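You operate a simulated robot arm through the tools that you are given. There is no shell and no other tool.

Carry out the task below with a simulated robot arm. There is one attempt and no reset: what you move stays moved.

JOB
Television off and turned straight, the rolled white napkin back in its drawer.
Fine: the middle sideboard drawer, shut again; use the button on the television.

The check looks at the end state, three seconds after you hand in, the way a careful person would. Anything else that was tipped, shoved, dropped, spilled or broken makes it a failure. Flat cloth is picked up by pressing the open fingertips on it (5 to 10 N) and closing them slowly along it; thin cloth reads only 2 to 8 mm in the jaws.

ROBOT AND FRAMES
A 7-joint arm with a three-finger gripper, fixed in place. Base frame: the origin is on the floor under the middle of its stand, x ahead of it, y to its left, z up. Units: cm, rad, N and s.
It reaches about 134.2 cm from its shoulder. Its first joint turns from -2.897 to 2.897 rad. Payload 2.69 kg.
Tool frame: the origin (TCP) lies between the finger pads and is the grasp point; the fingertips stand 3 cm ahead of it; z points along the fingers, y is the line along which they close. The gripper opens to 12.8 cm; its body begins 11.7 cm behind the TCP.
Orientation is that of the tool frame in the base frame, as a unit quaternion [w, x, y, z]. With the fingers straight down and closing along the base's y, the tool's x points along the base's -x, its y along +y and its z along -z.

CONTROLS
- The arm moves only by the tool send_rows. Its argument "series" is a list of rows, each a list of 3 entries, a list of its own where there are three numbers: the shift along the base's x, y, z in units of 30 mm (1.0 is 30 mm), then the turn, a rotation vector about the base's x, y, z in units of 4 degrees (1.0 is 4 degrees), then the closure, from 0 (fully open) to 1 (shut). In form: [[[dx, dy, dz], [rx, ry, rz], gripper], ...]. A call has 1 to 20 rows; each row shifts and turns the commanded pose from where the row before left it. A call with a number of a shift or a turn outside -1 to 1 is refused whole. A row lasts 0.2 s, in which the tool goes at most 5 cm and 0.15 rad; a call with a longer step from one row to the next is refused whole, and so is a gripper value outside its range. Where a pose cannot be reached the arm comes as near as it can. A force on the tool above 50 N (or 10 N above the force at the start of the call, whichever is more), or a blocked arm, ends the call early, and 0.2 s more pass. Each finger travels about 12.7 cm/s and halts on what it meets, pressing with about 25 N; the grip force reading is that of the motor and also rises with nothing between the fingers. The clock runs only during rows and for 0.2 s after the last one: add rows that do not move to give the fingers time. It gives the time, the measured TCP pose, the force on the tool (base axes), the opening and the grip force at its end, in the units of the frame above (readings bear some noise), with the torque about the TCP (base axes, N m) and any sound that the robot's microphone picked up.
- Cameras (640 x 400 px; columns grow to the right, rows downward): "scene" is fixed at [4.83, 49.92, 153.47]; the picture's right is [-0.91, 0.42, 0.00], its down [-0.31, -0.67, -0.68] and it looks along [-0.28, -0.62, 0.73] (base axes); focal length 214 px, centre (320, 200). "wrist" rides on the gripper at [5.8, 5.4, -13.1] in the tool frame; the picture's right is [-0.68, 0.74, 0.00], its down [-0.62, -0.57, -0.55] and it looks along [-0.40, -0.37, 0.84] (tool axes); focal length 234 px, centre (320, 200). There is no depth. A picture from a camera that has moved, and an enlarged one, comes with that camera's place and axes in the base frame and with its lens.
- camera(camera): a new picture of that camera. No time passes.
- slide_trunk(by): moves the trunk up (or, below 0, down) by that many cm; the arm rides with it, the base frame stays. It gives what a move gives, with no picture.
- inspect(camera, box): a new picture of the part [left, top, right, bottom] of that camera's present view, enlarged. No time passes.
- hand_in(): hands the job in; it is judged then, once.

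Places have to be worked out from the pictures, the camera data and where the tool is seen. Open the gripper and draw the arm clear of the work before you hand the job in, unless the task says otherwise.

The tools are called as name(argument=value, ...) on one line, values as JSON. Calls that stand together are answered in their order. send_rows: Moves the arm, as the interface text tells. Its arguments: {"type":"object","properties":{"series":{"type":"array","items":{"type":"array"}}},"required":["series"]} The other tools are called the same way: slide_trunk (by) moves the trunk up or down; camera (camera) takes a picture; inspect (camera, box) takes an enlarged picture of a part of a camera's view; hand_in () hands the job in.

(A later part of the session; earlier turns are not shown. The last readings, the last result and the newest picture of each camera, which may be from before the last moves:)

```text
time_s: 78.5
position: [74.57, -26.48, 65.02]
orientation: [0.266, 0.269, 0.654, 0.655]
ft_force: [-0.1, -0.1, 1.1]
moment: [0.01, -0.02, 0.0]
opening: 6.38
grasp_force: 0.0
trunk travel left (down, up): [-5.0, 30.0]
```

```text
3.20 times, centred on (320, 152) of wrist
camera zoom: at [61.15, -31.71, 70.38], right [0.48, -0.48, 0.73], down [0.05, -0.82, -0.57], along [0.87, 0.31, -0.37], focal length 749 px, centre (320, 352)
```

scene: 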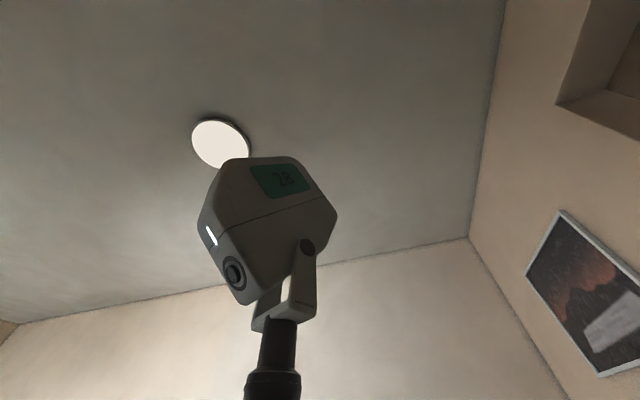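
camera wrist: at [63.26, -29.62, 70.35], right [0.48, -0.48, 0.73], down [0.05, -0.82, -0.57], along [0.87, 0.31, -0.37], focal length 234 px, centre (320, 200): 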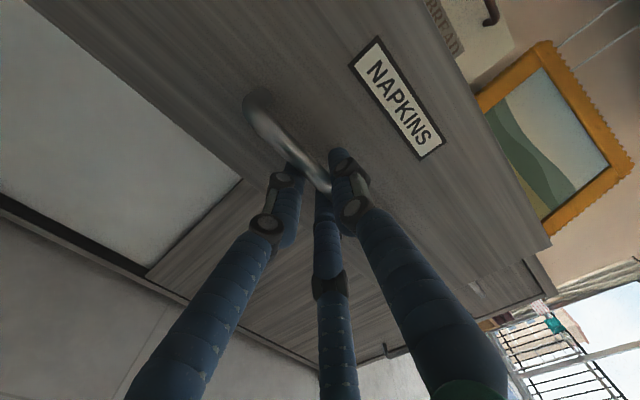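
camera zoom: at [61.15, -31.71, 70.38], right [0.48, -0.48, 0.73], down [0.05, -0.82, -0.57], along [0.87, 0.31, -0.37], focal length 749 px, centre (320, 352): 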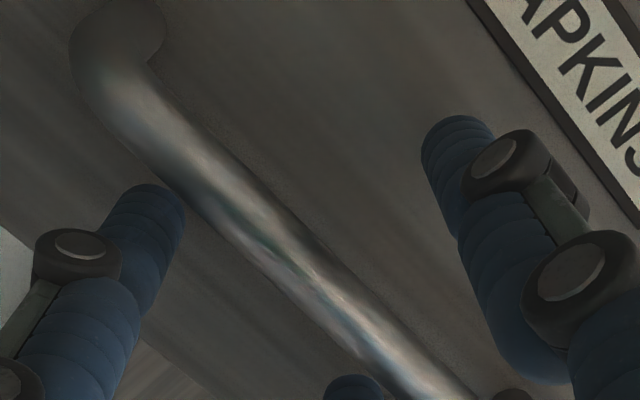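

Fingers are clear of the bar. I'll back out 8 cm, then rise while tilting the tool to point straight down.

send_rows(series=[[[-0.471, -0.471, 0], [0, 0, 0], 0.5], [[-0.471, -0.471, 0], [0, 0, 0], 0.5], [[-0.471, -0.471, 0], [0, 0, 0], 0.5], [[-0.471, -0.471, 0], [0, 0, 0], 0.5], [[0, 0, 0], [0, 0, 0], 0.5]])

send_rows(series=[[[0, 0, 0.9], [-0.795, 0.795, 0], 0.5], [[0, 0, 0.9], [-0.795, 0.795, 0], 0.5], [[0, 0, 0.9], [-0.795, 0.795, 0], 0.5], [[0, 0, 0.9], [-0.795, 0.795, 0], 0.5], [[0, 0, 0.9], [-0.795, 0.795, 0], 0.5], [[0, 0, 0.9], [-0.795, 0.795, 0], 0.5], [[0, 0, 0.9], [-0.795, 0.795, 0], 0.5], [[0, 0, 0.9], [-0.795, 0.795, 0], 0.5], [[0, 0, 0.9], [-0.795, 0.795, 0], 0.5], [[0, 0, 0.9], [-0.795, 0.795, 0], 0.5], [[0, 0, 0.9], [-0.795, 0.795, 0], 0.5], [[0, 0, 0.9], [-0.795, 0.795, 0], 0.5], [[0, 0, 0.9], [-0.795, 0.795, 0], 0.5], [[0, 0, 0.9], [-0.795, 0.795, 0], 0.5], [[0, 0, 0.9], [-0.795, 0.795, 0], 0.5], [[0, 0, 0.9], [-0.795, 0.795, 0], 0.5], [[0, 0, 0.9], [-0.795, 0.795, 0], 0.5], [[0, 0, 0.9], [-0.795, 0.795, 0], 0.5], [[0, 0, 0.9], [-0.795, 0.795, 0], 0.5], [[0, 0, 0.9], [-0.795, 0.795, 0], 0.5]])

camera(camera="wrist")

```text
time_s: 79.7
position: [68.85, -32.17, 64.96]
orientation: [0.267, 0.269, 0.653, 0.655]
ft_force: [-0.1, 0.4, -0.6]
moment: [0.0, -0.02, 0.02]
opening: 6.39
grasp_force: 0.0
trunk travel left (down, up): [-5.0, 30.0]
```

```text
time_s: 83.9
position: [68.73, -32.2, 119.19]
orientation: [-0.004, 0.385, 0.923, 0.0]
ft_force: [-0.7, -0.5, 0.0]
moment: [0.02, -0.04, 0.0]
opening: 6.41
grasp_force: 0.0
trunk travel left (down, up): [-5.0, 30.0]
```

```text
taken
camera wrist: at [68.54, -24.33, 132.32], right [1.0, 0.04, -0.01], down [0.04, -0.84, 0.54], along [0.02, -0.54, -0.84], focal length 234 px, centre (320, 200)
```

wrist: 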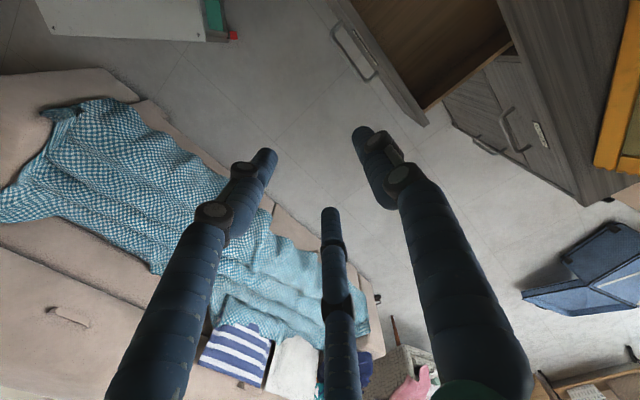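

The open drawer is visible at the top of the picture. I'll now turn the wrist 90° and move to in front of the white napkin for a look at both the napkin and the drawer.

send_rows(series=[[[-0.05, 0.7, 0], [0, 0, 1], 0.5], [[-0.05, 0.7, 0], [0, 0, 1], 0.5], [[-0.05, 0.7, 0], [0, 0, 1], 0.5], [[-0.05, 0.7, 0], [0, 0, 1], 0.5], [[-0.05, 0.7, 0], [0, 0, 1], 0.5], [[-0.05, 0.7, 0], [0, 0, 1], 0.5], [[-0.05, 0.7, 0], [0, 0, 1], 0.5], [[-0.05, 0.7, 0], [0, 0, 1], 0.5], [[-0.05, 0.7, 0], [0, 0, 1], 0.5], [[-0.05, 0.7, 0], [0, 0, 1], 0.5], [[-0.05, 0.7, 0], [0, 0, 1], 0.5], [[-0.05, 0.7, 0], [0, 0, 1], 0.5], [[-0.05, 0.7, 0], [0, 0, 1], 0.5], [[-0.05, 0.7, 0], [0, 0, 1], 0.5], [[-0.05, 0.7, 0], [0, 0, 1], 0.5], [[-0.05, 0.7, 0], [0, 0, 1], 0.5], [[-0.05, 0.7, 0], [0, 0, 1], 0.5], [[-0.05, 0.7, 0], [0, 0, 1], 0.5], [[-0.05, 0.7, 0], [0, 0, 1], 0.5], [[-0.05, 0.7, 0], [0, 0, 1], 0.5]])

send_rows(series=[[[0, 0.3, -0.3], [0, 0, 1], 0.5], [[0, 0.3, -0.3], [0, 0, 1], 0.5], [[0, 0.3, -0.3], [0, 0, 0.5], 0.5], [[0, 0, 0], [0, 0, 0], 0.5]])

camera(camera="wrist")

```text
time_s: 88.1
position: [66.16, 9.9, 119.26]
orientation: [-0.004, -0.3, 0.954, -0.001]
ft_force: [-0.4, -0.3, 0.4]
moment: [0.05, -0.02, -0.05]
opening: 6.39
grasp_force: 0.0
trunk travel left (down, up): [-5.0, 30.0]
```

```text
time_s: 89.1
position: [65.93, 12.77, 116.33]
orientation: [-0.004, -0.381, 0.925, -0.001]
ft_force: [0.2, -0.3, 0.3]
moment: [0.0, -0.03, -0.02]
opening: 6.4
grasp_force: 0.0
trunk travel left (down, up): [-5.0, 30.0]
```

```text
taken
camera wrist: at [58.12, 12.48, 129.43], right [-0.04, 1.0, -0.01], down [0.84, 0.04, 0.54], along [0.54, 0.02, -0.84], focal length 234 px, centre (320, 200)
```

wrist: 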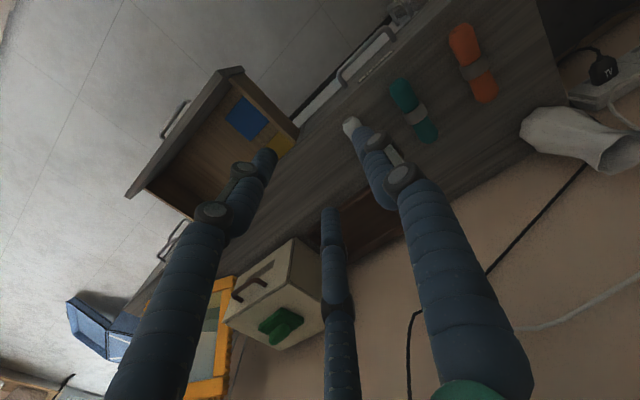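

The open drawer shows a blue and a yellow item inside, but a finger hides the white napkin. I'll close the fingers to clear the view.

send_rows(series=[[[0, 0, 0], [0, 0, 0], 0.8], [[0, 0, 0], [0, 0, 0], 1], [[0, 0, 0], [0, 0, 0], 1], [[0, 0, 0], [0, 0, 0], 1]])

camera(camera="wrist")

inspect(camera="wrist", box=[310, 60, 470, 160])

inspect(camera="wrist", box=[110, 50, 310, 175])

```text
time_s: 90.1
position: [65.86, 12.72, 116.33]
orientation: [-0.004, -0.381, 0.925, -0.002]
ft_force: [-0.1, 0.5, 0.5]
moment: [0.01, -0.01, 0.0]
opening: 0.22
grasp_force: 24.8
trunk travel left (down, up): [-5.0, 30.0]
```

```text
taken
camera wrist: at [58.11, 12.45, 129.45], right [-0.04, 1.0, -0.01], down [0.84, 0.04, 0.54], along [0.54, 0.02, -0.84], focal length 234 px, centre (320, 200)
```

wrist: 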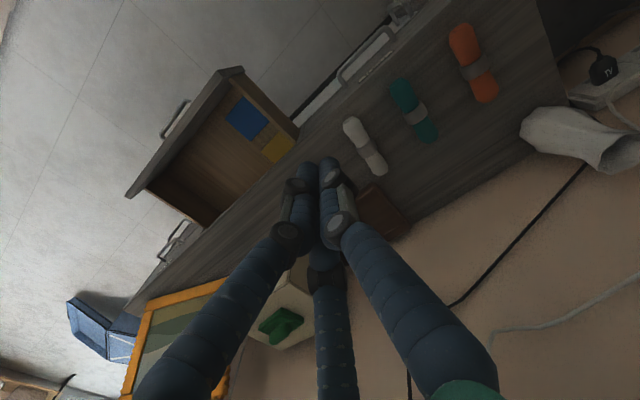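

```text
4.00 times, centred on (390, 110) of wrist
camera zoom: at [58.11, 12.45, 129.45], right [-0.04, 1.0, -0.01], down [0.84, 0.04, 0.54], along [0.54, 0.02, -0.84], focal length 937 px, centre (40, 560)
```

zoom: 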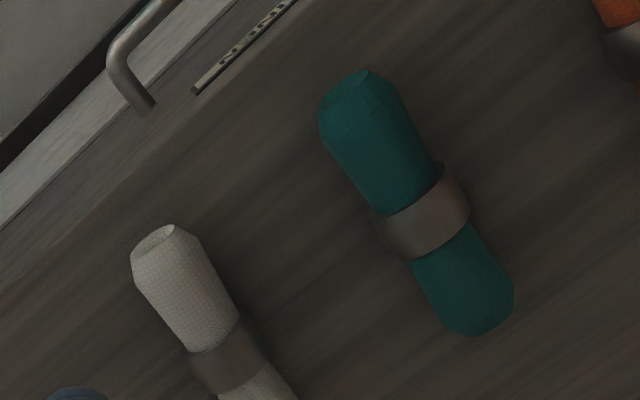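

```text
3.20 times, centred on (210, 112) of wrist
camera zoom: at [58.11, 12.45, 129.45], right [-0.04, 1.0, -0.01], down [0.84, 0.04, 0.54], along [0.54, 0.02, -0.84], focal length 749 px, centre (672, 480)
```

zoom: 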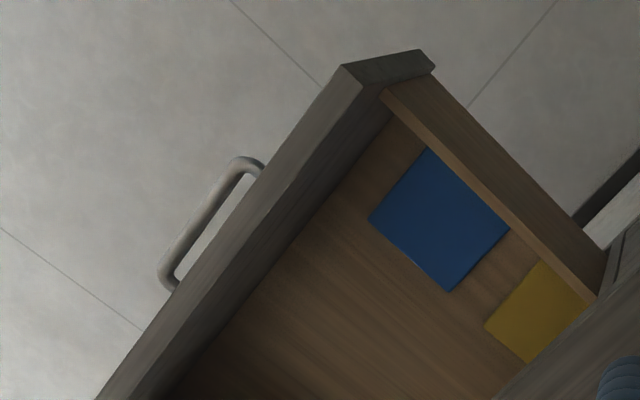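

The white napkin's centre is near (75.5, 22.7), its axis at azimuth ≈40°, about 14.8 cm long and 3.6 cm thick. The teal one is 11.5 cm away. I'll line up the closing direction across it, open to about 8.6 cm, and descend to z≈92 for a check.

send_rows(series=[[[0.381, 0.333, -0.9], [0, 0, -0.13], 0.8], [[0.381, 0.333, -0.9], [0, 0, -0.13], 0.6], [[0.381, 0.333, -0.9], [0, 0, -0.13], 0.4], [[0.381, 0.333, -0.9], [0, 0, -0.13], 0.33], [[0.381, 0.333, -0.9], [0, 0, -0.13], 0.33], [[0.381, 0.333, -0.9], [0, 0, -0.13], 0.33], [[0.381, 0.333, -0.9], [0, 0, -0.13], 0.33], [[0.381, 0.333, -0.9], [0, 0, -0.13], 0.33], [[0.381, 0.333, -0.9], [0, 0, -0.13], 0.33], [[0, 0, 0], [0, 0, 0], 0.33]])

camera(camera="wrist")

```text
time_s: 92.3
position: [76.27, 21.68, 92.14]
orientation: [-0.005, -0.343, 0.939, -0.001]
ft_force: [1.2, 0.7, -1.0]
moment: [-0.02, 0.02, -0.05]
opening: 8.58
grasp_force: 0.1
trunk travel left (down, up): [-5.0, 30.0]
```

```text
taken
camera wrist: at [68.38, 22.1, 105.09], right [0.04, 1.0, -0.01], down [0.84, -0.03, 0.54], along [0.54, -0.03, -0.84], focal length 234 px, centre (320, 200)
```

wrist: 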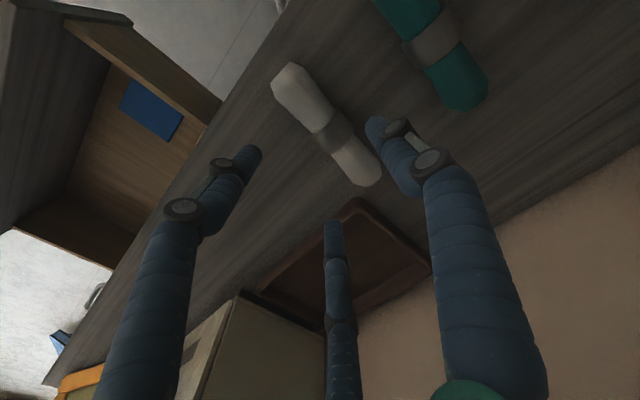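

The napkin lies between the single finger and the pair as intended, but is rotated about 4° more than I had. I'll turn 4°, shift a few millimetres, and lower to z≈86.

send_rows(series=[[[0.05, 0.1, -0.5], [0, 0, -0.5], 0.33], [[0.05, 0.1, -0.5], [0, 0, -0.5], 0.33], [[0, 0, -0.5], [0, 0, 0], 0.33], [[0, 0, -0.5], [0, 0, 0], 0.33], [[0, 0, 0], [0, 0, 0], 0.33]])

camera(camera="wrist")

inspect(camera="wrist", box=[220, 75, 420, 200])

```text
time_s: 93.5
position: [76.43, 22.15, 86.15]
orientation: [-0.005, -0.31, 0.951, -0.001]
ft_force: [0.1, 0.3, 0.5]
moment: [0.03, 0.03, -0.02]
opening: 8.58
grasp_force: 0.1
trunk travel left (down, up): [-5.0, 30.0]
```

```text
taken
camera wrist: at [68.64, 23.16, 99.21], right [0.11, 0.99, -0.01], down [0.83, -0.09, 0.54], along [0.54, -0.07, -0.84], focal length 234 px, centre (320, 200)
```

wrist: 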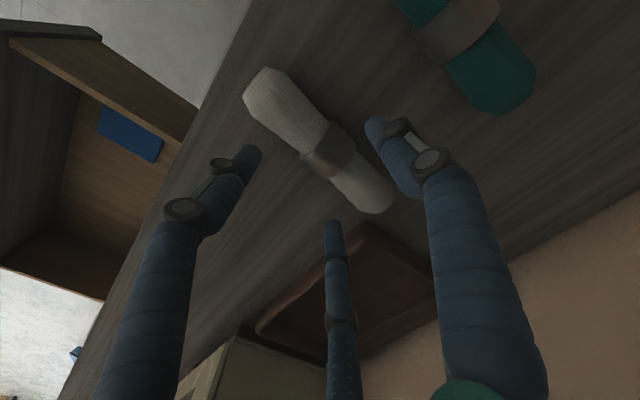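

```text
3.20 times, centred on (320, 138) of wrist
camera zoom: at [68.64, 23.16, 99.21], right [0.11, 0.99, -0.01], down [0.83, -0.09, 0.54], along [0.54, -0.07, -0.84], focal length 749 px, centre (320, 400)
```

zoom: 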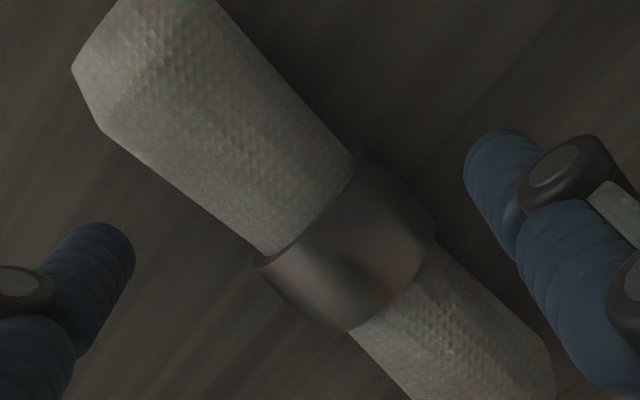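

The napkin and ring sit centrally between the fingers. I'll lower in small steps, watching for the fingertips touching the top.

send_rows(series=[[[0, 0, -0.17], [0, 0, 0], 0.33], [[0, 0, -0.17], [0, 0, 0], 0.33], [[0, 0, -0.17], [0, 0, 0], 0.33], [[0, 0, -0.17], [0, 0, 0], 0.33], [[0, 0, -0.17], [0, 0, 0], 0.33]])

camera(camera="wrist")

```text
time_s: 94.7
position: [76.55, 22.26, 83.47]
orientation: [-0.004, -0.309, 0.951, -0.001]
ft_force: [0.3, -0.6, -0.4]
moment: [0.02, -0.01, 0.01]
opening: 8.57
grasp_force: 0.0
trunk travel left (down, up): [-5.0, 30.0]
```

```text
taken
camera wrist: at [68.67, 23.09, 96.65], right [0.11, 0.99, -0.01], down [0.83, -0.09, 0.54], along [0.54, -0.07, -0.84], focal length 234 px, centre (320, 200)
```

wrist: 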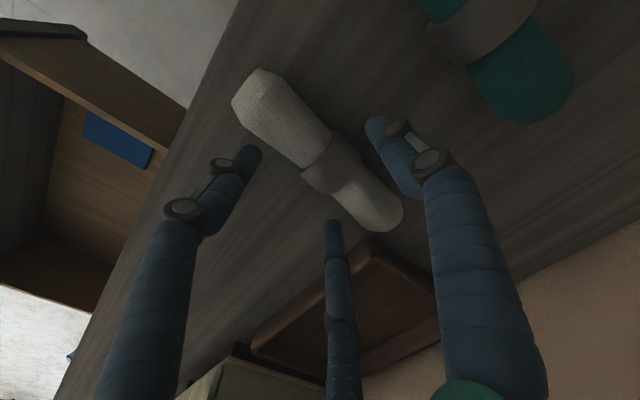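

No contact at z=83.5. I'll continue in 3 mm steps.

send_rows(series=[[[0, 0, -0.1], [0, 0, 0], 0.33], [[0, 0, -0.1], [0, 0, 0], 0.33], [[0, 0, -0.1], [0, 0, 0], 0.33], [[0, 0, -0.1], [0, 0, 0], 0.33]])

camera(camera="wrist")

```text
time_s: 95.7
position: [76.64, 22.1, 82.33]
orientation: [-0.005, -0.309, 0.951, -0.001]
ft_force: [-0.8, -0.4, 0.2]
moment: [-0.01, 0.0, -0.01]
opening: 8.56
grasp_force: 0.0
trunk travel left (down, up): [-5.0, 30.0]
```

```text
taken
camera wrist: at [68.74, 23.11, 95.39], right [0.11, 0.99, -0.01], down [0.83, -0.09, 0.54], along [0.54, -0.07, -0.84], focal length 234 px, centre (320, 200)
```

wrist: 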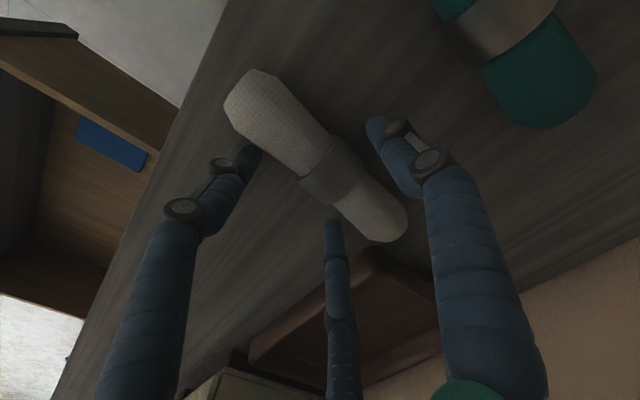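

Still no contact; tips should be a few millimetres above the wood. I'll lower another 3 mm and close gently on the napkin.

send_rows(series=[[[0, 0, -0.1], [0, 0, 0], 0.33], [[0, 0, 0], [0, 0, 0], 0.4], [[0, 0, 0], [0, 0, 0], 0.47], [[0, 0, 0], [0, 0, 0], 0.53], [[0, 0, 0], [0, 0, 0], 0.58]])

camera(camera="wrist")

```text
time_s: 96.9
position: [76.59, 22.11, 82.08]
orientation: [-0.003, -0.31, 0.951, 0.0]
ft_force: [0.1, -0.7, 2.2]
moment: [0.0, -0.09, 0.03]
opening: 5.36
grasp_force: 0.1
trunk travel left (down, up): [-5.0, 30.0]
```

```text
taken
camera wrist: at [68.72, 23.09, 95.11], right [0.11, 0.99, -0.01], down [0.83, -0.09, 0.54], along [0.54, -0.07, -0.84], focal length 234 px, centre (320, 200)
```

wrist: 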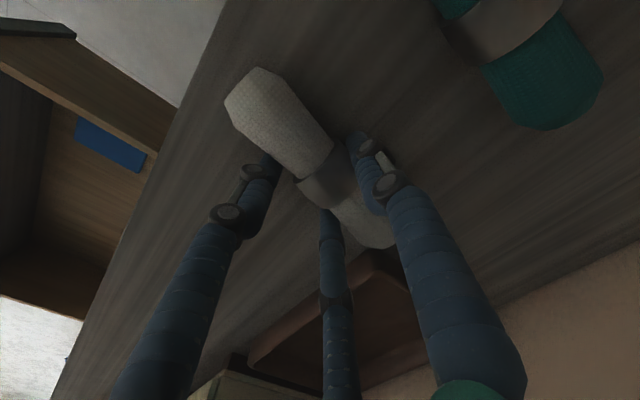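

The fingers have just met the napkin and there is a slight touch on the wood. I'll keep closing slowly until it is held.

send_rows(series=[[[0, 0, 0.05], [0, 0, 0], 0.62], [[0, 0, 0], [0, 0, 0], 0.66], [[0, 0, 0], [0, 0, 0], 0.7], [[0, 0, 0], [0, 0, 0], 0.75], [[0, 0, 0], [0, 0, 0], 0.8], [[0, 0, 0], [0, 0, 0], 0.8]])

camera(camera="wrist")

```text
time_s: 98.3
position: [76.61, 22.2, 82.08]
orientation: [-0.004, -0.31, 0.951, -0.002]
ft_force: [-0.4, -0.4, 0.0]
moment: [0.0, 0.0, 0.02]
opening: 5.12
grasp_force: 25.2
trunk travel left (down, up): [-5.0, 30.0]
```

```text
taken
camera wrist: at [68.75, 23.1, 95.21], right [0.11, 0.99, -0.01], down [0.83, -0.09, 0.54], along [0.54, -0.07, -0.84], focal length 234 px, centre (320, 200)
```

wrist: 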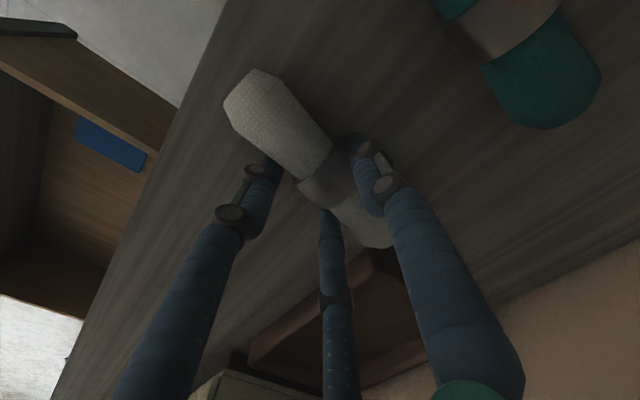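

The grip halted at 5.1 cm with 25 N, so the napkin is held. I'll lift slowly and check it comes along.

send_rows(series=[[[0, 0, 0.2], [0, 0, 0], 0.85], [[0, 0, 0.3], [0, 0, 0], 0.85], [[0, 0, 0.5], [0, 0, 0], 0.85], [[0, 0, 0.5], [0, 0, 0], 0.85], [[0, 0, 0.5], [0, 0, 0], 0.85], [[0, 0, 0], [0, 0, 0], 0.85]])

camera(camera="wrist")

```text
time_s: 99.7
position: [76.58, 22.14, 88.18]
orientation: [-0.004, -0.31, 0.951, -0.001]
ft_force: [0.0, 1.1, 0.2]
moment: [-0.01, 0.05, 0.0]
opening: 5.19
grasp_force: 24.9
trunk travel left (down, up): [-5.0, 30.0]
```

```text
taken
camera wrist: at [68.65, 23.11, 101.36], right [0.11, 0.99, -0.01], down [0.83, -0.09, 0.54], along [0.54, -0.07, -0.84], focal length 234 px, centre (320, 200)
```

wrist: 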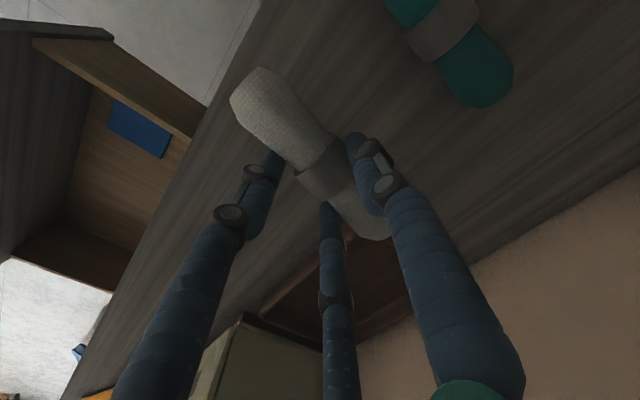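

The napkin is firmly in the gripper. I'll back it away from the wall, then carry it across to above the open drawer at about (88, -19, 96), keeping well clear of the TV and the other items.

send_rows(series=[[[-0.6, -0.6, 0.4], [0, 0, 0], 0.85], [[-0.7, -0.7, 0.4], [0, 0, 0], 0.85], [[-0.7, -0.7, 0.4], [0, 0, 0], 0.85], [[-0.7, -0.7, 0.4], [0, 0, 0], 0.85], [[-0.7, -0.7, 0.4], [0, 0, 0], 0.85], [[0, 0, 0], [0, 0, 0], 0.85]])

send_rows(series=[[[0.3, -0.4, 0.05], [0, 0, 0.17], 0.85], [[0.575, -0.785, 0.05], [0, 0, 0.17], 0.85], [[0.575, -0.785, 0.05], [0, 0, 0.17], 0.85], [[0.575, -0.785, 0.05], [0, 0, 0.17], 0.85], [[0.575, -0.785, 0.05], [0, 0, 0.17], 0.85], [[0.575, -0.785, 0.05], [0, 0, 0.17], 0.85], [[0.575, -0.785, 0.05], [0, 0, 0.17], 0.85], [[0.575, -0.785, 0.05], [0, 0, 0.17], 0.85], [[0.575, -0.785, 0.05], [0, 0, 0.17], 0.85], [[0.575, -0.785, 0.05], [0, 0, 0.17], 0.85], [[0.575, -0.785, 0.05], [0, 0, 0.17], 0.85], [[0.575, -0.785, 0.05], [0, 0, 0.17], 0.85], [[0.575, -0.785, 0.05], [0, 0, 0.17], 0.85], [[0.2, -0.3, 0], [0, 0, 0], 0.85], [[0, 0, 0], [0, 0, 0], 0.85]])

camera(camera="wrist")

```text
time_s: 101.1
position: [66.21, 11.94, 94.22]
orientation: [-0.004, -0.309, 0.951, -0.001]
ft_force: [0.5, -0.5, 0.4]
moment: [0.02, -0.01, 0.01]
opening: 5.16
grasp_force: 24.6
trunk travel left (down, up): [-5.0, 30.0]
```

```text
time_s: 104.3
position: [88.47, -18.58, 95.98]
orientation: [-0.004, -0.382, 0.924, -0.002]
ft_force: [-0.4, -0.6, 0.0]
moment: [0.0, -0.05, 0.0]
opening: 5.14
grasp_force: 24.5
trunk travel left (down, up): [-5.0, 30.0]
```

```text
taken
camera wrist: at [80.5, -18.85, 109.12], right [-0.04, 1.0, -0.01], down [0.84, 0.04, 0.54], along [0.54, 0.02, -0.84], focal length 234 px, centre (320, 200)
```

wrist: 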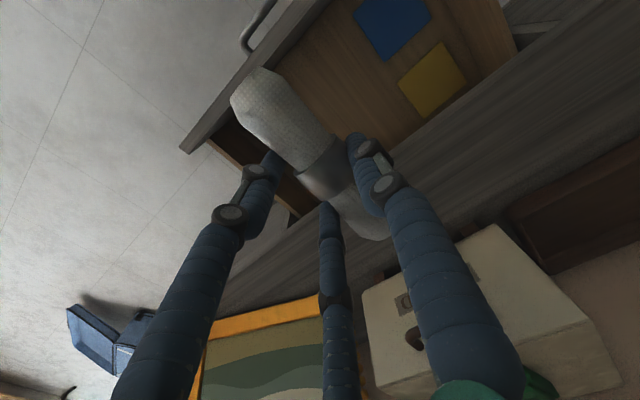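

The tool is above the open drawer. I'll zoom in to check the drawer's edges relative to the napkin before lowering.

inspect(camera="wrist", box=[160, 60, 400, 210])

inspect(camera="wrist", box=[300, 0, 540, 150])

inspect(camera="wrist", box=[180, 140, 420, 290])

```text
2.67 times, centred on (280, 135) of wrist
camera zoom: at [80.5, -18.85, 109.12], right [-0.04, 1.0, -0.01], down [0.84, 0.04, 0.54], along [0.54, 0.02, -0.84], focal length 624 px, centre (427, 373)
```

zoom: 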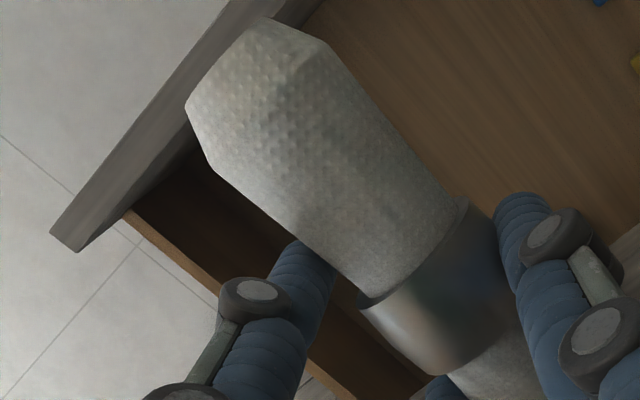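

```text
2.67 times, centred on (420, 75) of wrist
camera zoom: at [80.5, -18.85, 109.12], right [-0.04, 1.0, -0.01], down [0.84, 0.04, 0.54], along [0.54, 0.02, -0.84], focal length 624 px, centre (53, 533)
```

zoom: 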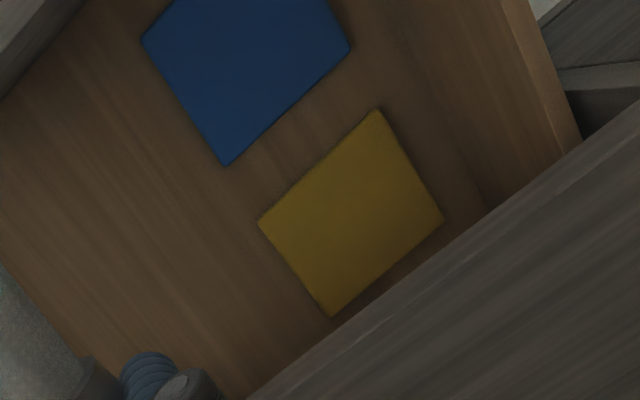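

```text
2.67 times, centred on (300, 215) of wrist
camera zoom: at [80.5, -18.85, 109.12], right [-0.04, 1.0, -0.01], down [0.84, 0.04, 0.54], along [0.54, 0.02, -0.84], focal length 624 px, centre (373, 160)
```

zoom: 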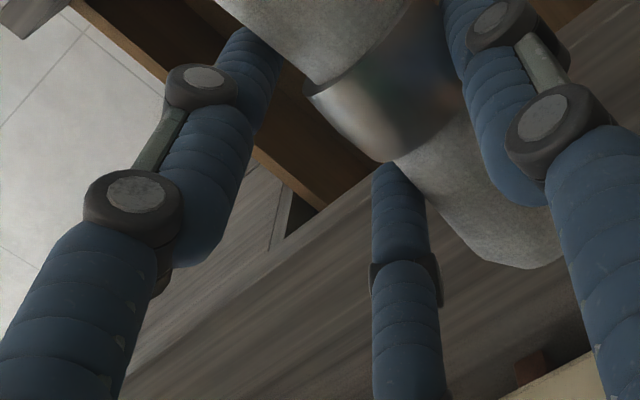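

The drawer window runs from n≈40 to 58 and its floor is at z≈61; the napkin spans n≈42.4–56.2, over bare wood to the right of the blue and yellow cloths. I'll lower to z≈73 and check.

send_rows(series=[[[0, 0, -0.6], [0, 0, 0.1], 0.85], [[0, 0, -0.9], [0, 0, 0.3], 0.85], [[0, 0, -0.9], [0, 0, 0.3], 0.85], [[0, 0, -0.9], [0, 0, 0.3], 0.85], [[0, 0, -0.9], [0, 0, 0.1], 0.85], [[0, 0, -0.9], [0, 0, 0], 0.85], [[0, 0, -0.9], [0, 0, 0], 0.85], [[0, 0, -0.9], [0, 0, 0], 0.85], [[0, 0, -0.7], [0, 0, 0], 0.85], [[0, 0, 0], [0, 0, 0], 0.85]])

camera(camera="wrist")

```text
time_s: 106.5
position: [88.53, -18.33, 73.14]
orientation: [-0.004, -0.417, 0.909, -0.001]
ft_force: [0.3, 0.4, -0.6]
moment: [-0.01, -0.02, -0.04]
opening: 5.18
grasp_force: 25.1
trunk travel left (down, up): [-5.0, 30.0]
```

```text
taken
camera wrist: at [80.7, -19.2, 86.31], right [-0.12, 0.99, -0.01], down [0.83, 0.1, 0.54], along [0.54, 0.06, -0.84], focal length 234 px, centre (320, 200)
```

wrist: 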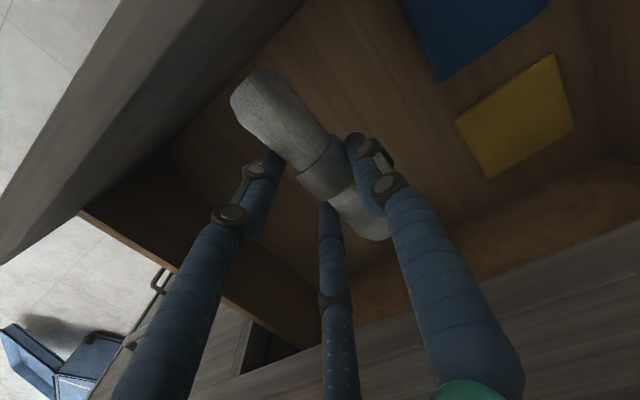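

Everything fits inside the open drawer with clearance all round. I'll lower 6 cm further, slowly.

send_rows(series=[[[0, 0, -0.33], [0, 0, 0], 0.85], [[0, 0, -0.33], [0, 0, 0], 0.85], [[0, 0, -0.33], [0, 0, 0], 0.85], [[0, 0, -0.33], [0, 0, 0], 0.85], [[0, 0, -0.33], [0, 0, 0], 0.85], [[0, 0, -0.33], [0, 0, 0], 0.85], [[0, 0, 0], [0, 0, 0], 0.85]])

camera(camera="wrist")

```text
time_s: 108.1
position: [88.53, -18.3, 67.19]
orientation: [-0.004, -0.417, 0.909, -0.001]
ft_force: [0.4, 0.6, -0.1]
moment: [0.01, 0.0, 0.0]
opening: 5.15
grasp_force: 25.0
trunk travel left (down, up): [-5.0, 30.0]
```

```text
taken
camera wrist: at [80.58, -19.2, 80.32], right [-0.12, 0.99, -0.01], down [0.83, 0.1, 0.54], along [0.54, 0.06, -0.84], focal length 234 px, centre (320, 200)
```

wrist: 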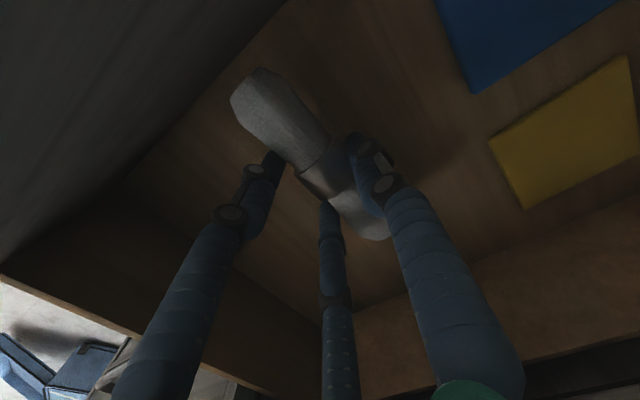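

No contact so far. I'll lower in finer steps toward the drawer floor.

send_rows(series=[[[0, 0, -0.13], [0, 0, 0], 0.85], [[0, 0, -0.13], [0, 0, 0], 0.85], [[0, 0, -0.13], [0, 0, 0], 0.85], [[0, 0, -0.13], [0, 0, 0], 0.85], [[0, 0, 0], [0, 0, 0], 0.85]])

```text
time_s: 109.3
position: [88.46, -18.36, 65.67]
orientation: [-0.004, -0.417, 0.909, -0.003]
ft_force: [0.1, -0.7, -0.6]
moment: [-0.02, -0.01, 0.0]
opening: 5.11
grasp_force: 25.3
trunk travel left (down, up): [-5.0, 30.0]
```

Still free at z=65.7. I'll go another centimetre in 3 mm steps.

send_rows(series=[[[0, 0, -0.1], [0, 0, 0], 0.85], [[0, 0, -0.1], [0, 0, 0], 0.85], [[0, 0, -0.1], [0, 0, 0], 0.85], [[0, 0, 0], [0, 0, 0], 0.85]])

camera(camera="wrist")

```text
time_s: 110.3
position: [88.58, -18.32, 65.26]
orientation: [-0.003, -0.417, 0.909, -0.002]
ft_force: [0.0, 2.5, 20.0]
moment: [0.03, 0.24, -0.09]
opening: 5.15
grasp_force: 24.9
trunk travel left (down, up): [-5.0, 30.0]
```

```text
taken
camera wrist: at [80.63, -19.24, 78.25], right [-0.12, 0.99, -0.01], down [0.83, 0.1, 0.55], along [0.54, 0.06, -0.84], focal length 234 px, centre (320, 200)
```

wrist: 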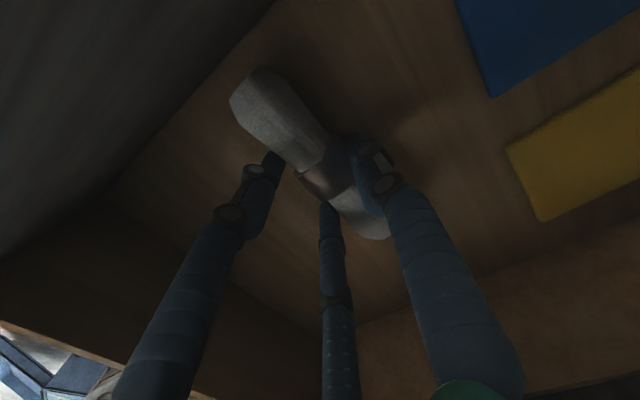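

The napkin has touched the drawer floor. I'll ease up 4 mm to take off the load and open the fingers gradually.

send_rows(series=[[[0, 0, 0.12], [0, 0, 0], 0.85], [[0, 0, 0], [0, 0, 0], 0.75], [[0, 0, 0], [0, 0, 0], 0.55], [[0, 0, 0], [0, 0, 0], 0.5], [[0, 0, 0], [0, 0, 0], 0.45], [[0, 0, 0], [0, 0, 0], 0.4], [[0, 0, 0], [0, 0, 0], 0.35], [[0, 0, 0], [0, 0, 0], 0.33], [[0, 0, 0], [0, 0, 0], 0.33]])

camera(camera="wrist")

```text
time_s: 112.3
position: [88.33, -18.27, 65.24]
orientation: [-0.005, -0.417, 0.909, -0.002]
ft_force: [-0.1, -0.2, -0.1]
moment: [-0.06, 0.01, 0.03]
opening: 8.57
grasp_force: 0.0
trunk travel left (down, up): [-5.0, 30.0]
```

```text
taken
camera wrist: at [80.6, -19.25, 78.33], right [-0.12, 0.99, -0.01], down [0.83, 0.1, 0.54], along [0.54, 0.06, -0.84], focal length 234 px, centre (320, 200)
```

wrist: 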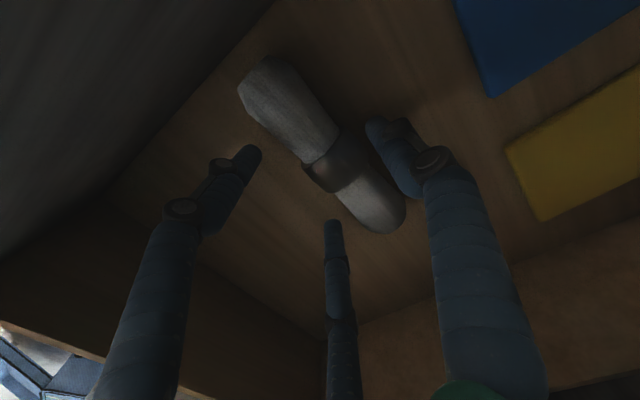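

The napkin lies free on the drawer floor between the open fingers. I'll rise straight up, slowly at first.

send_rows(series=[[[0, 0, 0.2], [0, 0, 0], 0.33], [[0, 0, 0.4], [0, 0, 0], 0.33], [[0, 0, 0.7], [0, 0, 0], 0.33], [[0, 0, 0.9], [0, 0, 0], 0.33], [[0, 0, 0.9], [0, 0, 0], 0.33], [[0, 0, 0.9], [0, 0, 0], 0.33], [[0, 0, 0.9], [0, 0, 0], 0.33], [[0, 0, 0.9], [0, 0, 0], 0.33], [[0, 0, 0.9], [0, 0, 0], 0.33], [[0, 0, 0.9], [0, 0, 0], 0.33], [[0, 0, 0.9], [0, 0, 0], 0.33], [[0, 0, 0.9], [0, 0, 0], 0.33], [[0, 0, 0.9], [0, 0, 0], 0.33], [[0, 0, 0], [0, 0, 0], 0.33]])

camera(camera="wrist")

```text
time_s: 115.3
position: [88.25, -18.43, 96.17]
orientation: [-0.004, -0.418, 0.909, -0.002]
ft_force: [0.2, -0.4, -0.1]
moment: [-0.02, 0.0, -0.03]
opening: 8.58
grasp_force: 0.1
trunk travel left (down, up): [-5.0, 30.0]
```

```text
taken
camera wrist: at [80.52, -19.28, 109.24], right [-0.12, 0.99, -0.01], down [0.83, 0.1, 0.54], along [0.54, 0.06, -0.84], focal length 234 px, centre (320, 200)
```

wrist: 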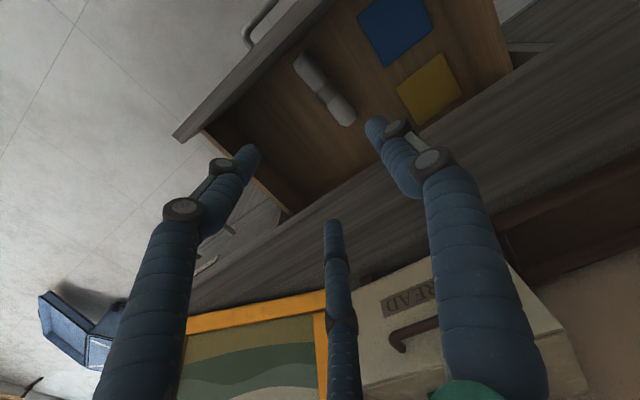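

The napkin is lying in the drawer beside the two cloths, and nothing else has moved. Now I'll back the arm away in front of the drawer with the fingers closed, to push the drawer shut.

send_rows(series=[[[-0.727, -0.56, 0.1], [0, 0, -0.11], 0.5], [[-0.727, -0.56, 0.1], [0, 0, -0.11], 0.7], [[-0.727, -0.56, 0], [0, 0, -0.11], 0.9], [[-0.727, -0.56, 0], [0, 0, -0.11], 1], [[-0.727, -0.56, 0], [0, 0, -0.11], 1], [[-0.727, -0.56, 0], [0, 0, -0.11], 1], [[-0.727, -0.56, 0], [0, 0, -0.11], 1], [[-0.727, -0.56, 0], [0, 0, -0.11], 1], [[-0.727, -0.56, 0], [0, 0, -0.11], 1], [[-0.727, -0.56, 0], [0, 0, -0.11], 1], [[0, 0, 0], [0, 0, 0], 1]])

camera(camera="wrist")

inspect(camera="wrist", box=[160, 60, 480, 260])

```text
time_s: 117.7
position: [66.61, -35.28, 96.66]
orientation: [-0.004, -0.382, 0.924, -0.001]
ft_force: [0.3, -0.5, 0.7]
moment: [0.03, -0.03, 0.01]
opening: 0.22
grasp_force: 25.0
trunk travel left (down, up): [-5.0, 30.0]
```

```text
taken
camera wrist: at [58.76, -35.59, 109.74], right [-0.04, 1.0, -0.01], down [0.84, 0.04, 0.54], along [0.54, 0.02, -0.84], focal length 234 px, centre (320, 200)
```

wrist: 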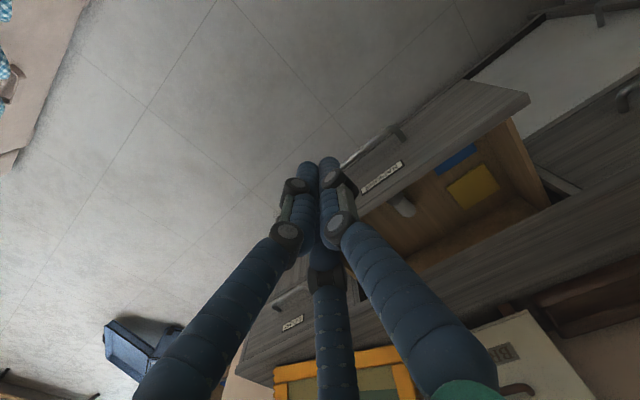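

```text
2.00 times, centred on (320, 160) of wrist
camera zoom: at [58.76, -35.59, 109.74], right [-0.04, 1.0, -0.01], down [0.84, 0.04, 0.54], along [0.54, 0.02, -0.84], focal length 468 px, centre (320, 280)
```

zoom: 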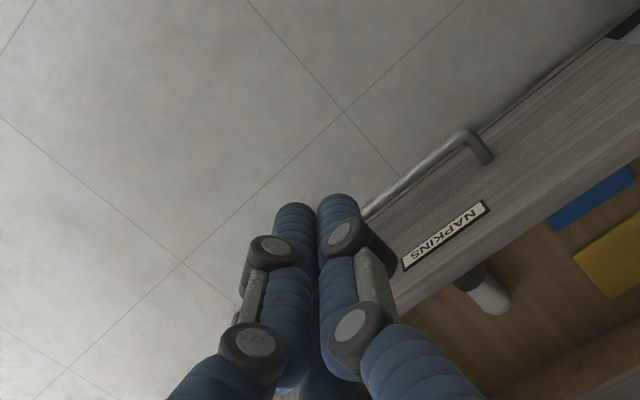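

I'm in front of the open drawer at n≈22 with the napkin's end visible inside it. I'll pitch the tool level and lower it to z≈70.5, between the handle and the label.

send_rows(series=[[[0, 0, -0.436], [0.795, -0.795, 0], 1], [[0, 0, -0.436], [0.795, -0.795, 0], 1], [[0, 0, -0.436], [0.795, -0.795, 0], 1], [[0, 0, -0.436], [0.795, -0.795, 0], 1], [[0, 0, -0.436], [0.795, -0.795, 0], 1], [[0, 0, -0.436], [0.795, -0.795, 0], 1], [[0, 0, -0.436], [0.795, -0.795, 0], 1], [[0, 0, -0.436], [0.795, -0.795, 0], 1], [[0, 0, -0.436], [0.795, -0.795, 0], 1], [[0, 0, -0.436], [0.795, -0.795, 0], 1], [[0, 0, -0.436], [0.795, -0.795, 0], 1], [[0, 0, -0.436], [0.795, -0.795, 0], 1], [[0, 0, -0.436], [0.795, -0.795, 0], 1], [[0, 0, -0.436], [0.795, -0.795, 0], 1], [[0, 0, -0.436], [0.795, -0.795, 0], 1], [[0, 0, -0.436], [0.795, -0.795, 0], 1], [[0, 0, -0.436], [0.795, -0.795, 0], 1], [[0, 0, -0.436], [0.795, -0.795, 0], 1], [[0, 0, -0.436], [0.795, -0.795, 0], 1], [[0, 0, -0.436], [0.795, -0.795, 0], 1]])

camera(camera="wrist")

```text
time_s: 121.9
position: [66.62, -35.18, 70.76]
orientation: [0.65, -0.272, 0.656, 0.269]
ft_force: [0.4, -0.5, 1.1]
moment: [-0.03, 0.09, -0.02]
opening: 0.25
grasp_force: 25.1
trunk travel left (down, up): [-5.0, 30.0]
```

```text
taken
camera wrist: at [53.51, -40.76, 64.88], right [-0.52, 0.52, 0.68], down [0.02, -0.78, 0.62], along [0.86, 0.33, 0.4], focal length 234 px, centre (320, 200)
```

wrist: 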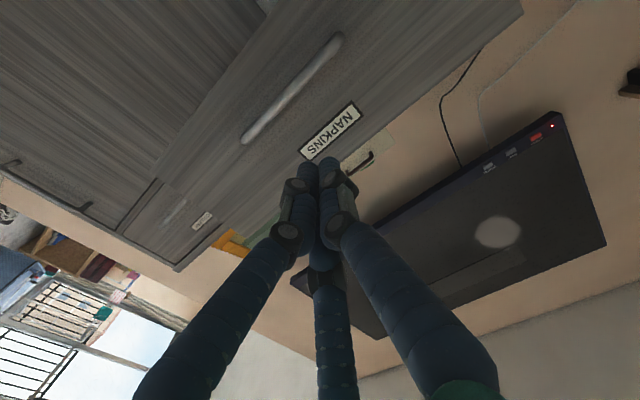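

Tool is level and centred on the drawer. I'll advance 10 cm to just short of the drawer front, then push slowly.

send_rows(series=[[[0.47, 0.47, 0], [0, 0, 0], 1], [[0.47, 0.47, 0], [0, 0, 0], 1], [[0.47, 0.47, 0], [0, 0, 0], 1], [[0.47, 0.47, 0], [0, 0, 0], 1], [[0.47, 0.47, 0], [0, 0, 0], 1], [[0, 0, 0], [0, 0, 0], 1]])

inspect(camera="wrist", box=[220, 80, 420, 205])

```text
time_s: 123.3
position: [73.62, -28.09, 70.48]
orientation: [0.65, -0.272, 0.656, 0.27]
ft_force: [0.6, -1.2, -0.1]
moment: [0.01, 0.04, 0.02]
opening: 0.21
grasp_force: 25.4
trunk travel left (down, up): [-5.0, 30.0]
```

```text
3.20 times, centred on (320, 142) of wrist
camera zoom: at [60.51, -33.65, 64.76], right [-0.52, 0.52, 0.68], down [0.02, -0.78, 0.62], along [0.86, 0.33, 0.4], focal length 749 px, centre (320, 384)
```

zoom: 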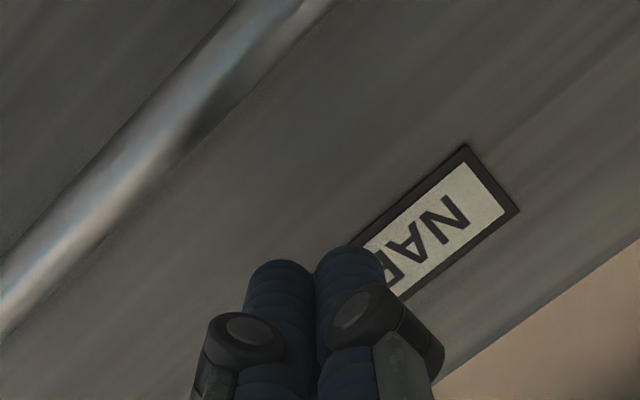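

The fingertips will meet the front between the handle and the label. I'll push steadily along the wall normal, about 1 cm per row.

send_rows(series=[[[0.2, 0.2, 0], [0, 0, 0], 1], [[0.2, 0.2, 0], [0, 0, 0], 1], [[0.2, 0.2, 0], [0, 0, 0], 1], [[0.2, 0.2, 0], [0, 0, 0], 1], [[0.2, 0.2, 0], [0, 0, 0], 1], [[0.236, 0.236, 0], [0, 0, 0], 1], [[0.236, 0.236, 0], [0, 0, 0], 1], [[0.236, 0.236, 0], [0, 0, 0], 1]])

camera(camera="wrist")

```text
time_s: 125.1
position: [78.99, -23.01, 70.66]
orientation: [0.65, -0.271, 0.657, 0.269]
ft_force: [0.4, 0.4, 0.3]
moment: [0.01, 0.0, 0.0]
opening: 0.23
grasp_force: 24.8
trunk travel left (down, up): [-5.0, 30.0]
```

```text
taken
camera wrist: at [65.82, -28.59, 64.89], right [-0.52, 0.52, 0.68], down [0.02, -0.78, 0.62], along [0.86, 0.33, 0.4], focal length 234 px, centre (320, 200)
```

wrist: 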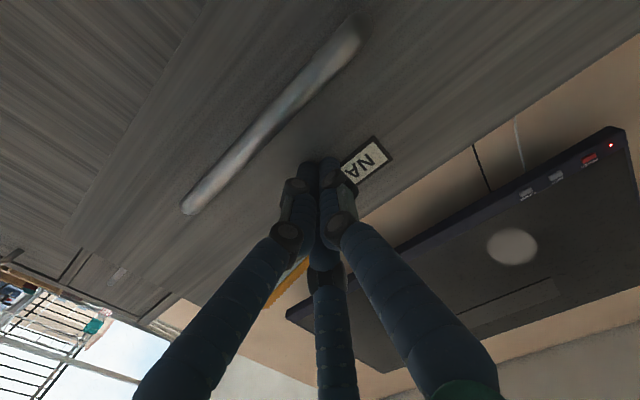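

The drawer is gliding shut with almost no force. I'll continue another 12 cm.

send_rows(series=[[[0.236, 0.236, 0], [0, 0, 0], 1], [[0.236, 0.236, 0], [0, 0, 0], 1], [[0.236, 0.236, 0], [0, 0, 0], 1], [[0.236, 0.236, 0], [0, 0, 0], 1], [[0.236, 0.236, 0], [0, 0, 0], 1], [[0.236, 0.236, 0], [0, 0, 0], 1], [[0.236, 0.236, 0], [0, 0, 0], 1], [[0.236, 0.236, 0], [0, 0, 0], 1], [[0.236, 0.236, 0], [0, 0, 0], 1], [[0.236, 0.236, 0], [0, 0, 0], 1], [[0.236, 0.236, 0], [0, 0, 0], 1], [[0.236, 0.236, 0], [0, 0, 0], 1]])

camera(camera="wrist")

```text
time_s: 127.7
position: [87.36, -14.46, 70.57]
orientation: [0.65, -0.272, 0.657, 0.27]
ft_force: [-0.1, -1.0, 0.3]
moment: [-0.02, -0.02, -0.03]
opening: 0.22
grasp_force: 24.9
trunk travel left (down, up): [-5.0, 30.0]
```

```text
taken
camera wrist: at [74.23, -20.01, 64.75], right [-0.52, 0.52, 0.68], down [0.02, -0.78, 0.62], along [0.86, 0.33, 0.4], focal length 234 px, centre (320, 200)
```

wrist: 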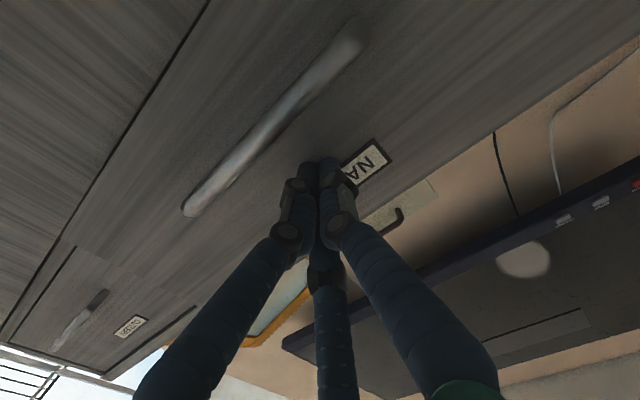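

About 4–5 cm remain. I'll slow down for the last stretch and watch for the stop.

send_rows(series=[[[0.165, 0.165, 0], [0, 0, 0], 1], [[0.165, 0.165, 0], [0, 0, 0], 1], [[0.165, 0.165, 0], [0, 0, 0], 1], [[0.118, 0.118, 0], [0, 0, 0], 1], [[0.118, 0.118, 0], [0, 0, 0], 1], [[0.094, 0.094, 0], [0, 0, 0], 1], [[0, 0, 0], [0, 0, 0], 1]])

camera(camera="wrist")

```text
time_s: 129.3
position: [89.86, -12.15, 70.59]
orientation: [0.65, -0.272, 0.656, 0.27]
ft_force: [-0.1, -1.5, -0.9]
moment: [0.02, 0.02, 0.02]
opening: 0.21
grasp_force: 25.5
trunk travel left (down, up): [-5.0, 30.0]
```

```text
taken
camera wrist: at [76.7, -17.54, 64.77], right [-0.52, 0.52, 0.68], down [0.02, -0.78, 0.62], along [0.86, 0.33, 0.4], focal length 234 px, centre (320, 200)
```

wrist: 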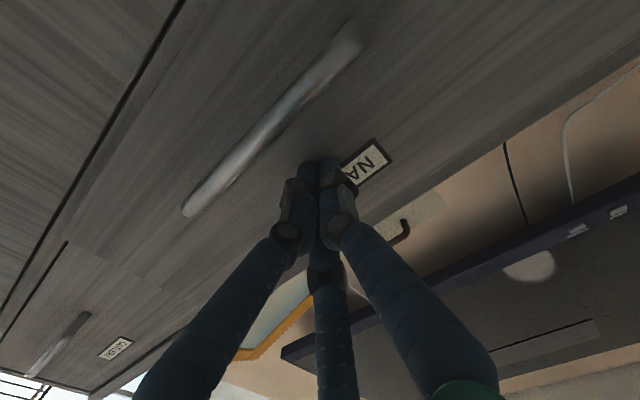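

Tip at n≈58; still no resistance. I'll continue in 3 mm steps until the drawer meets its stop.

send_rows(series=[[[0.071, 0.071, 0], [0, 0, 0], 1], [[0.071, 0.071, 0], [0, 0, 0], 1], [[0.071, 0.071, 0], [0, 0, 0], 1], [[0.071, 0.071, 0], [0, 0, 0], 1]])

```text
time_s: 130.3
position: [90.63, -11.08, 70.59]
orientation: [0.65, -0.272, 0.657, 0.27]
ft_force: [-1.2, -0.1, -0.8]
moment: [0.03, 0.01, 0.03]
opening: 0.22
grasp_force: 25.3
trunk travel left (down, up): [-5.0, 30.0]
```

send_rows(series=[[[0.071, 0.071, 0], [0, 0, 0], 1], [[0.071, 0.071, 0], [0, 0, 0], 1], [[0.071, 0.071, 0], [0, 0, 0], 1]])

camera(camera="wrist")

```text
time_s: 131.1
position: [91.29, -10.55, 70.52]
orientation: [0.649, -0.272, 0.657, 0.27]
ft_force: [-1.0, -0.3, 0.4]
moment: [0.02, -0.05, 0.02]
opening: 0.24
grasp_force: 24.8
trunk travel left (down, up): [-5.0, 30.0]
```

```text
taken
camera wrist: at [78.21, -16.14, 64.78], right [-0.52, 0.52, 0.68], down [0.02, -0.78, 0.62], along [0.86, 0.33, 0.4], focal length 234 px, centre (320, 200)
```

wrist: 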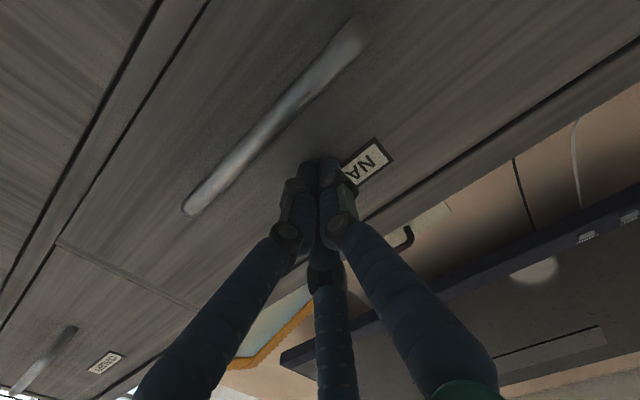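

The tip is at n≈60.1 and the drawer front now looks nearly flush with its neighbours, but there is no stop force yet. I'll continue with smaller steps.

send_rows(series=[[[0.05, 0.05, 0], [0, 0, 0], 1], [[0.05, 0.05, 0], [0, 0, 0], 1], [[0, 0, 0], [0, 0, 0], 1]])

inspect(camera="wrist", box=[0, 200, 320, 400])

```text
time_s: 131.9
position: [91.68, -10.24, 70.55]
orientation: [0.65, -0.272, 0.657, 0.27]
ft_force: [-3.9, -5.4, -0.8]
moment: [0.04, -0.16, -0.05]
opening: 0.23
grasp_force: 24.6
trunk travel left (down, up): [-5.0, 30.0]
```

```text
2.00 times, centred on (160, 300) of wrist
camera zoom: at [78.49, -15.81, 64.82], right [-0.52, 0.52, 0.68], down [0.02, -0.78, 0.62], along [0.86, 0.33, 0.4], focal length 468 px, centre (640, 0)
```

zoom: 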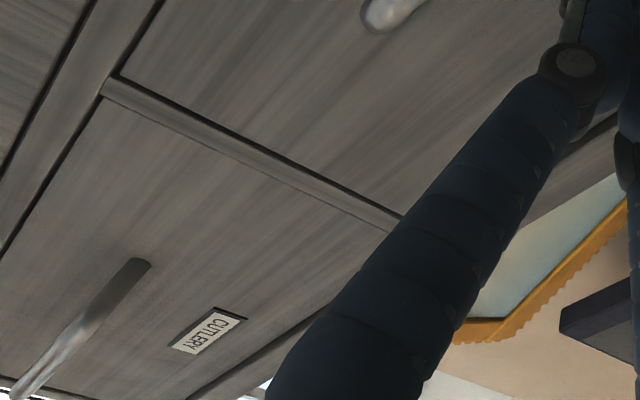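

Resistance of about 6.6 N along the normal: the drawer is reaching its stop. I'll press 2 mm more to seat it.

send_rows(series=[[[0.035, 0.035, 0], [0, 0, 0], 1], [[0.02, 0.02, 0], [0, 0, 0], 1], [[0, 0, 0], [0, 0, 0], 1]])

```text
time_s: 132.9
position: [91.64, -10.34, 70.6]
orientation: [0.65, -0.271, 0.657, 0.271]
ft_force: [-10.6, -10.0, 1.5]
moment: [0.1, -0.31, -0.08]
opening: 0.2
grasp_force: 31.5
trunk travel left (down, up): [-5.0, 30.0]
stopped in row 3: the force on the tool passed its limit at 51 N (the readings are from after the stop); the commanded pose is now the measured one
```

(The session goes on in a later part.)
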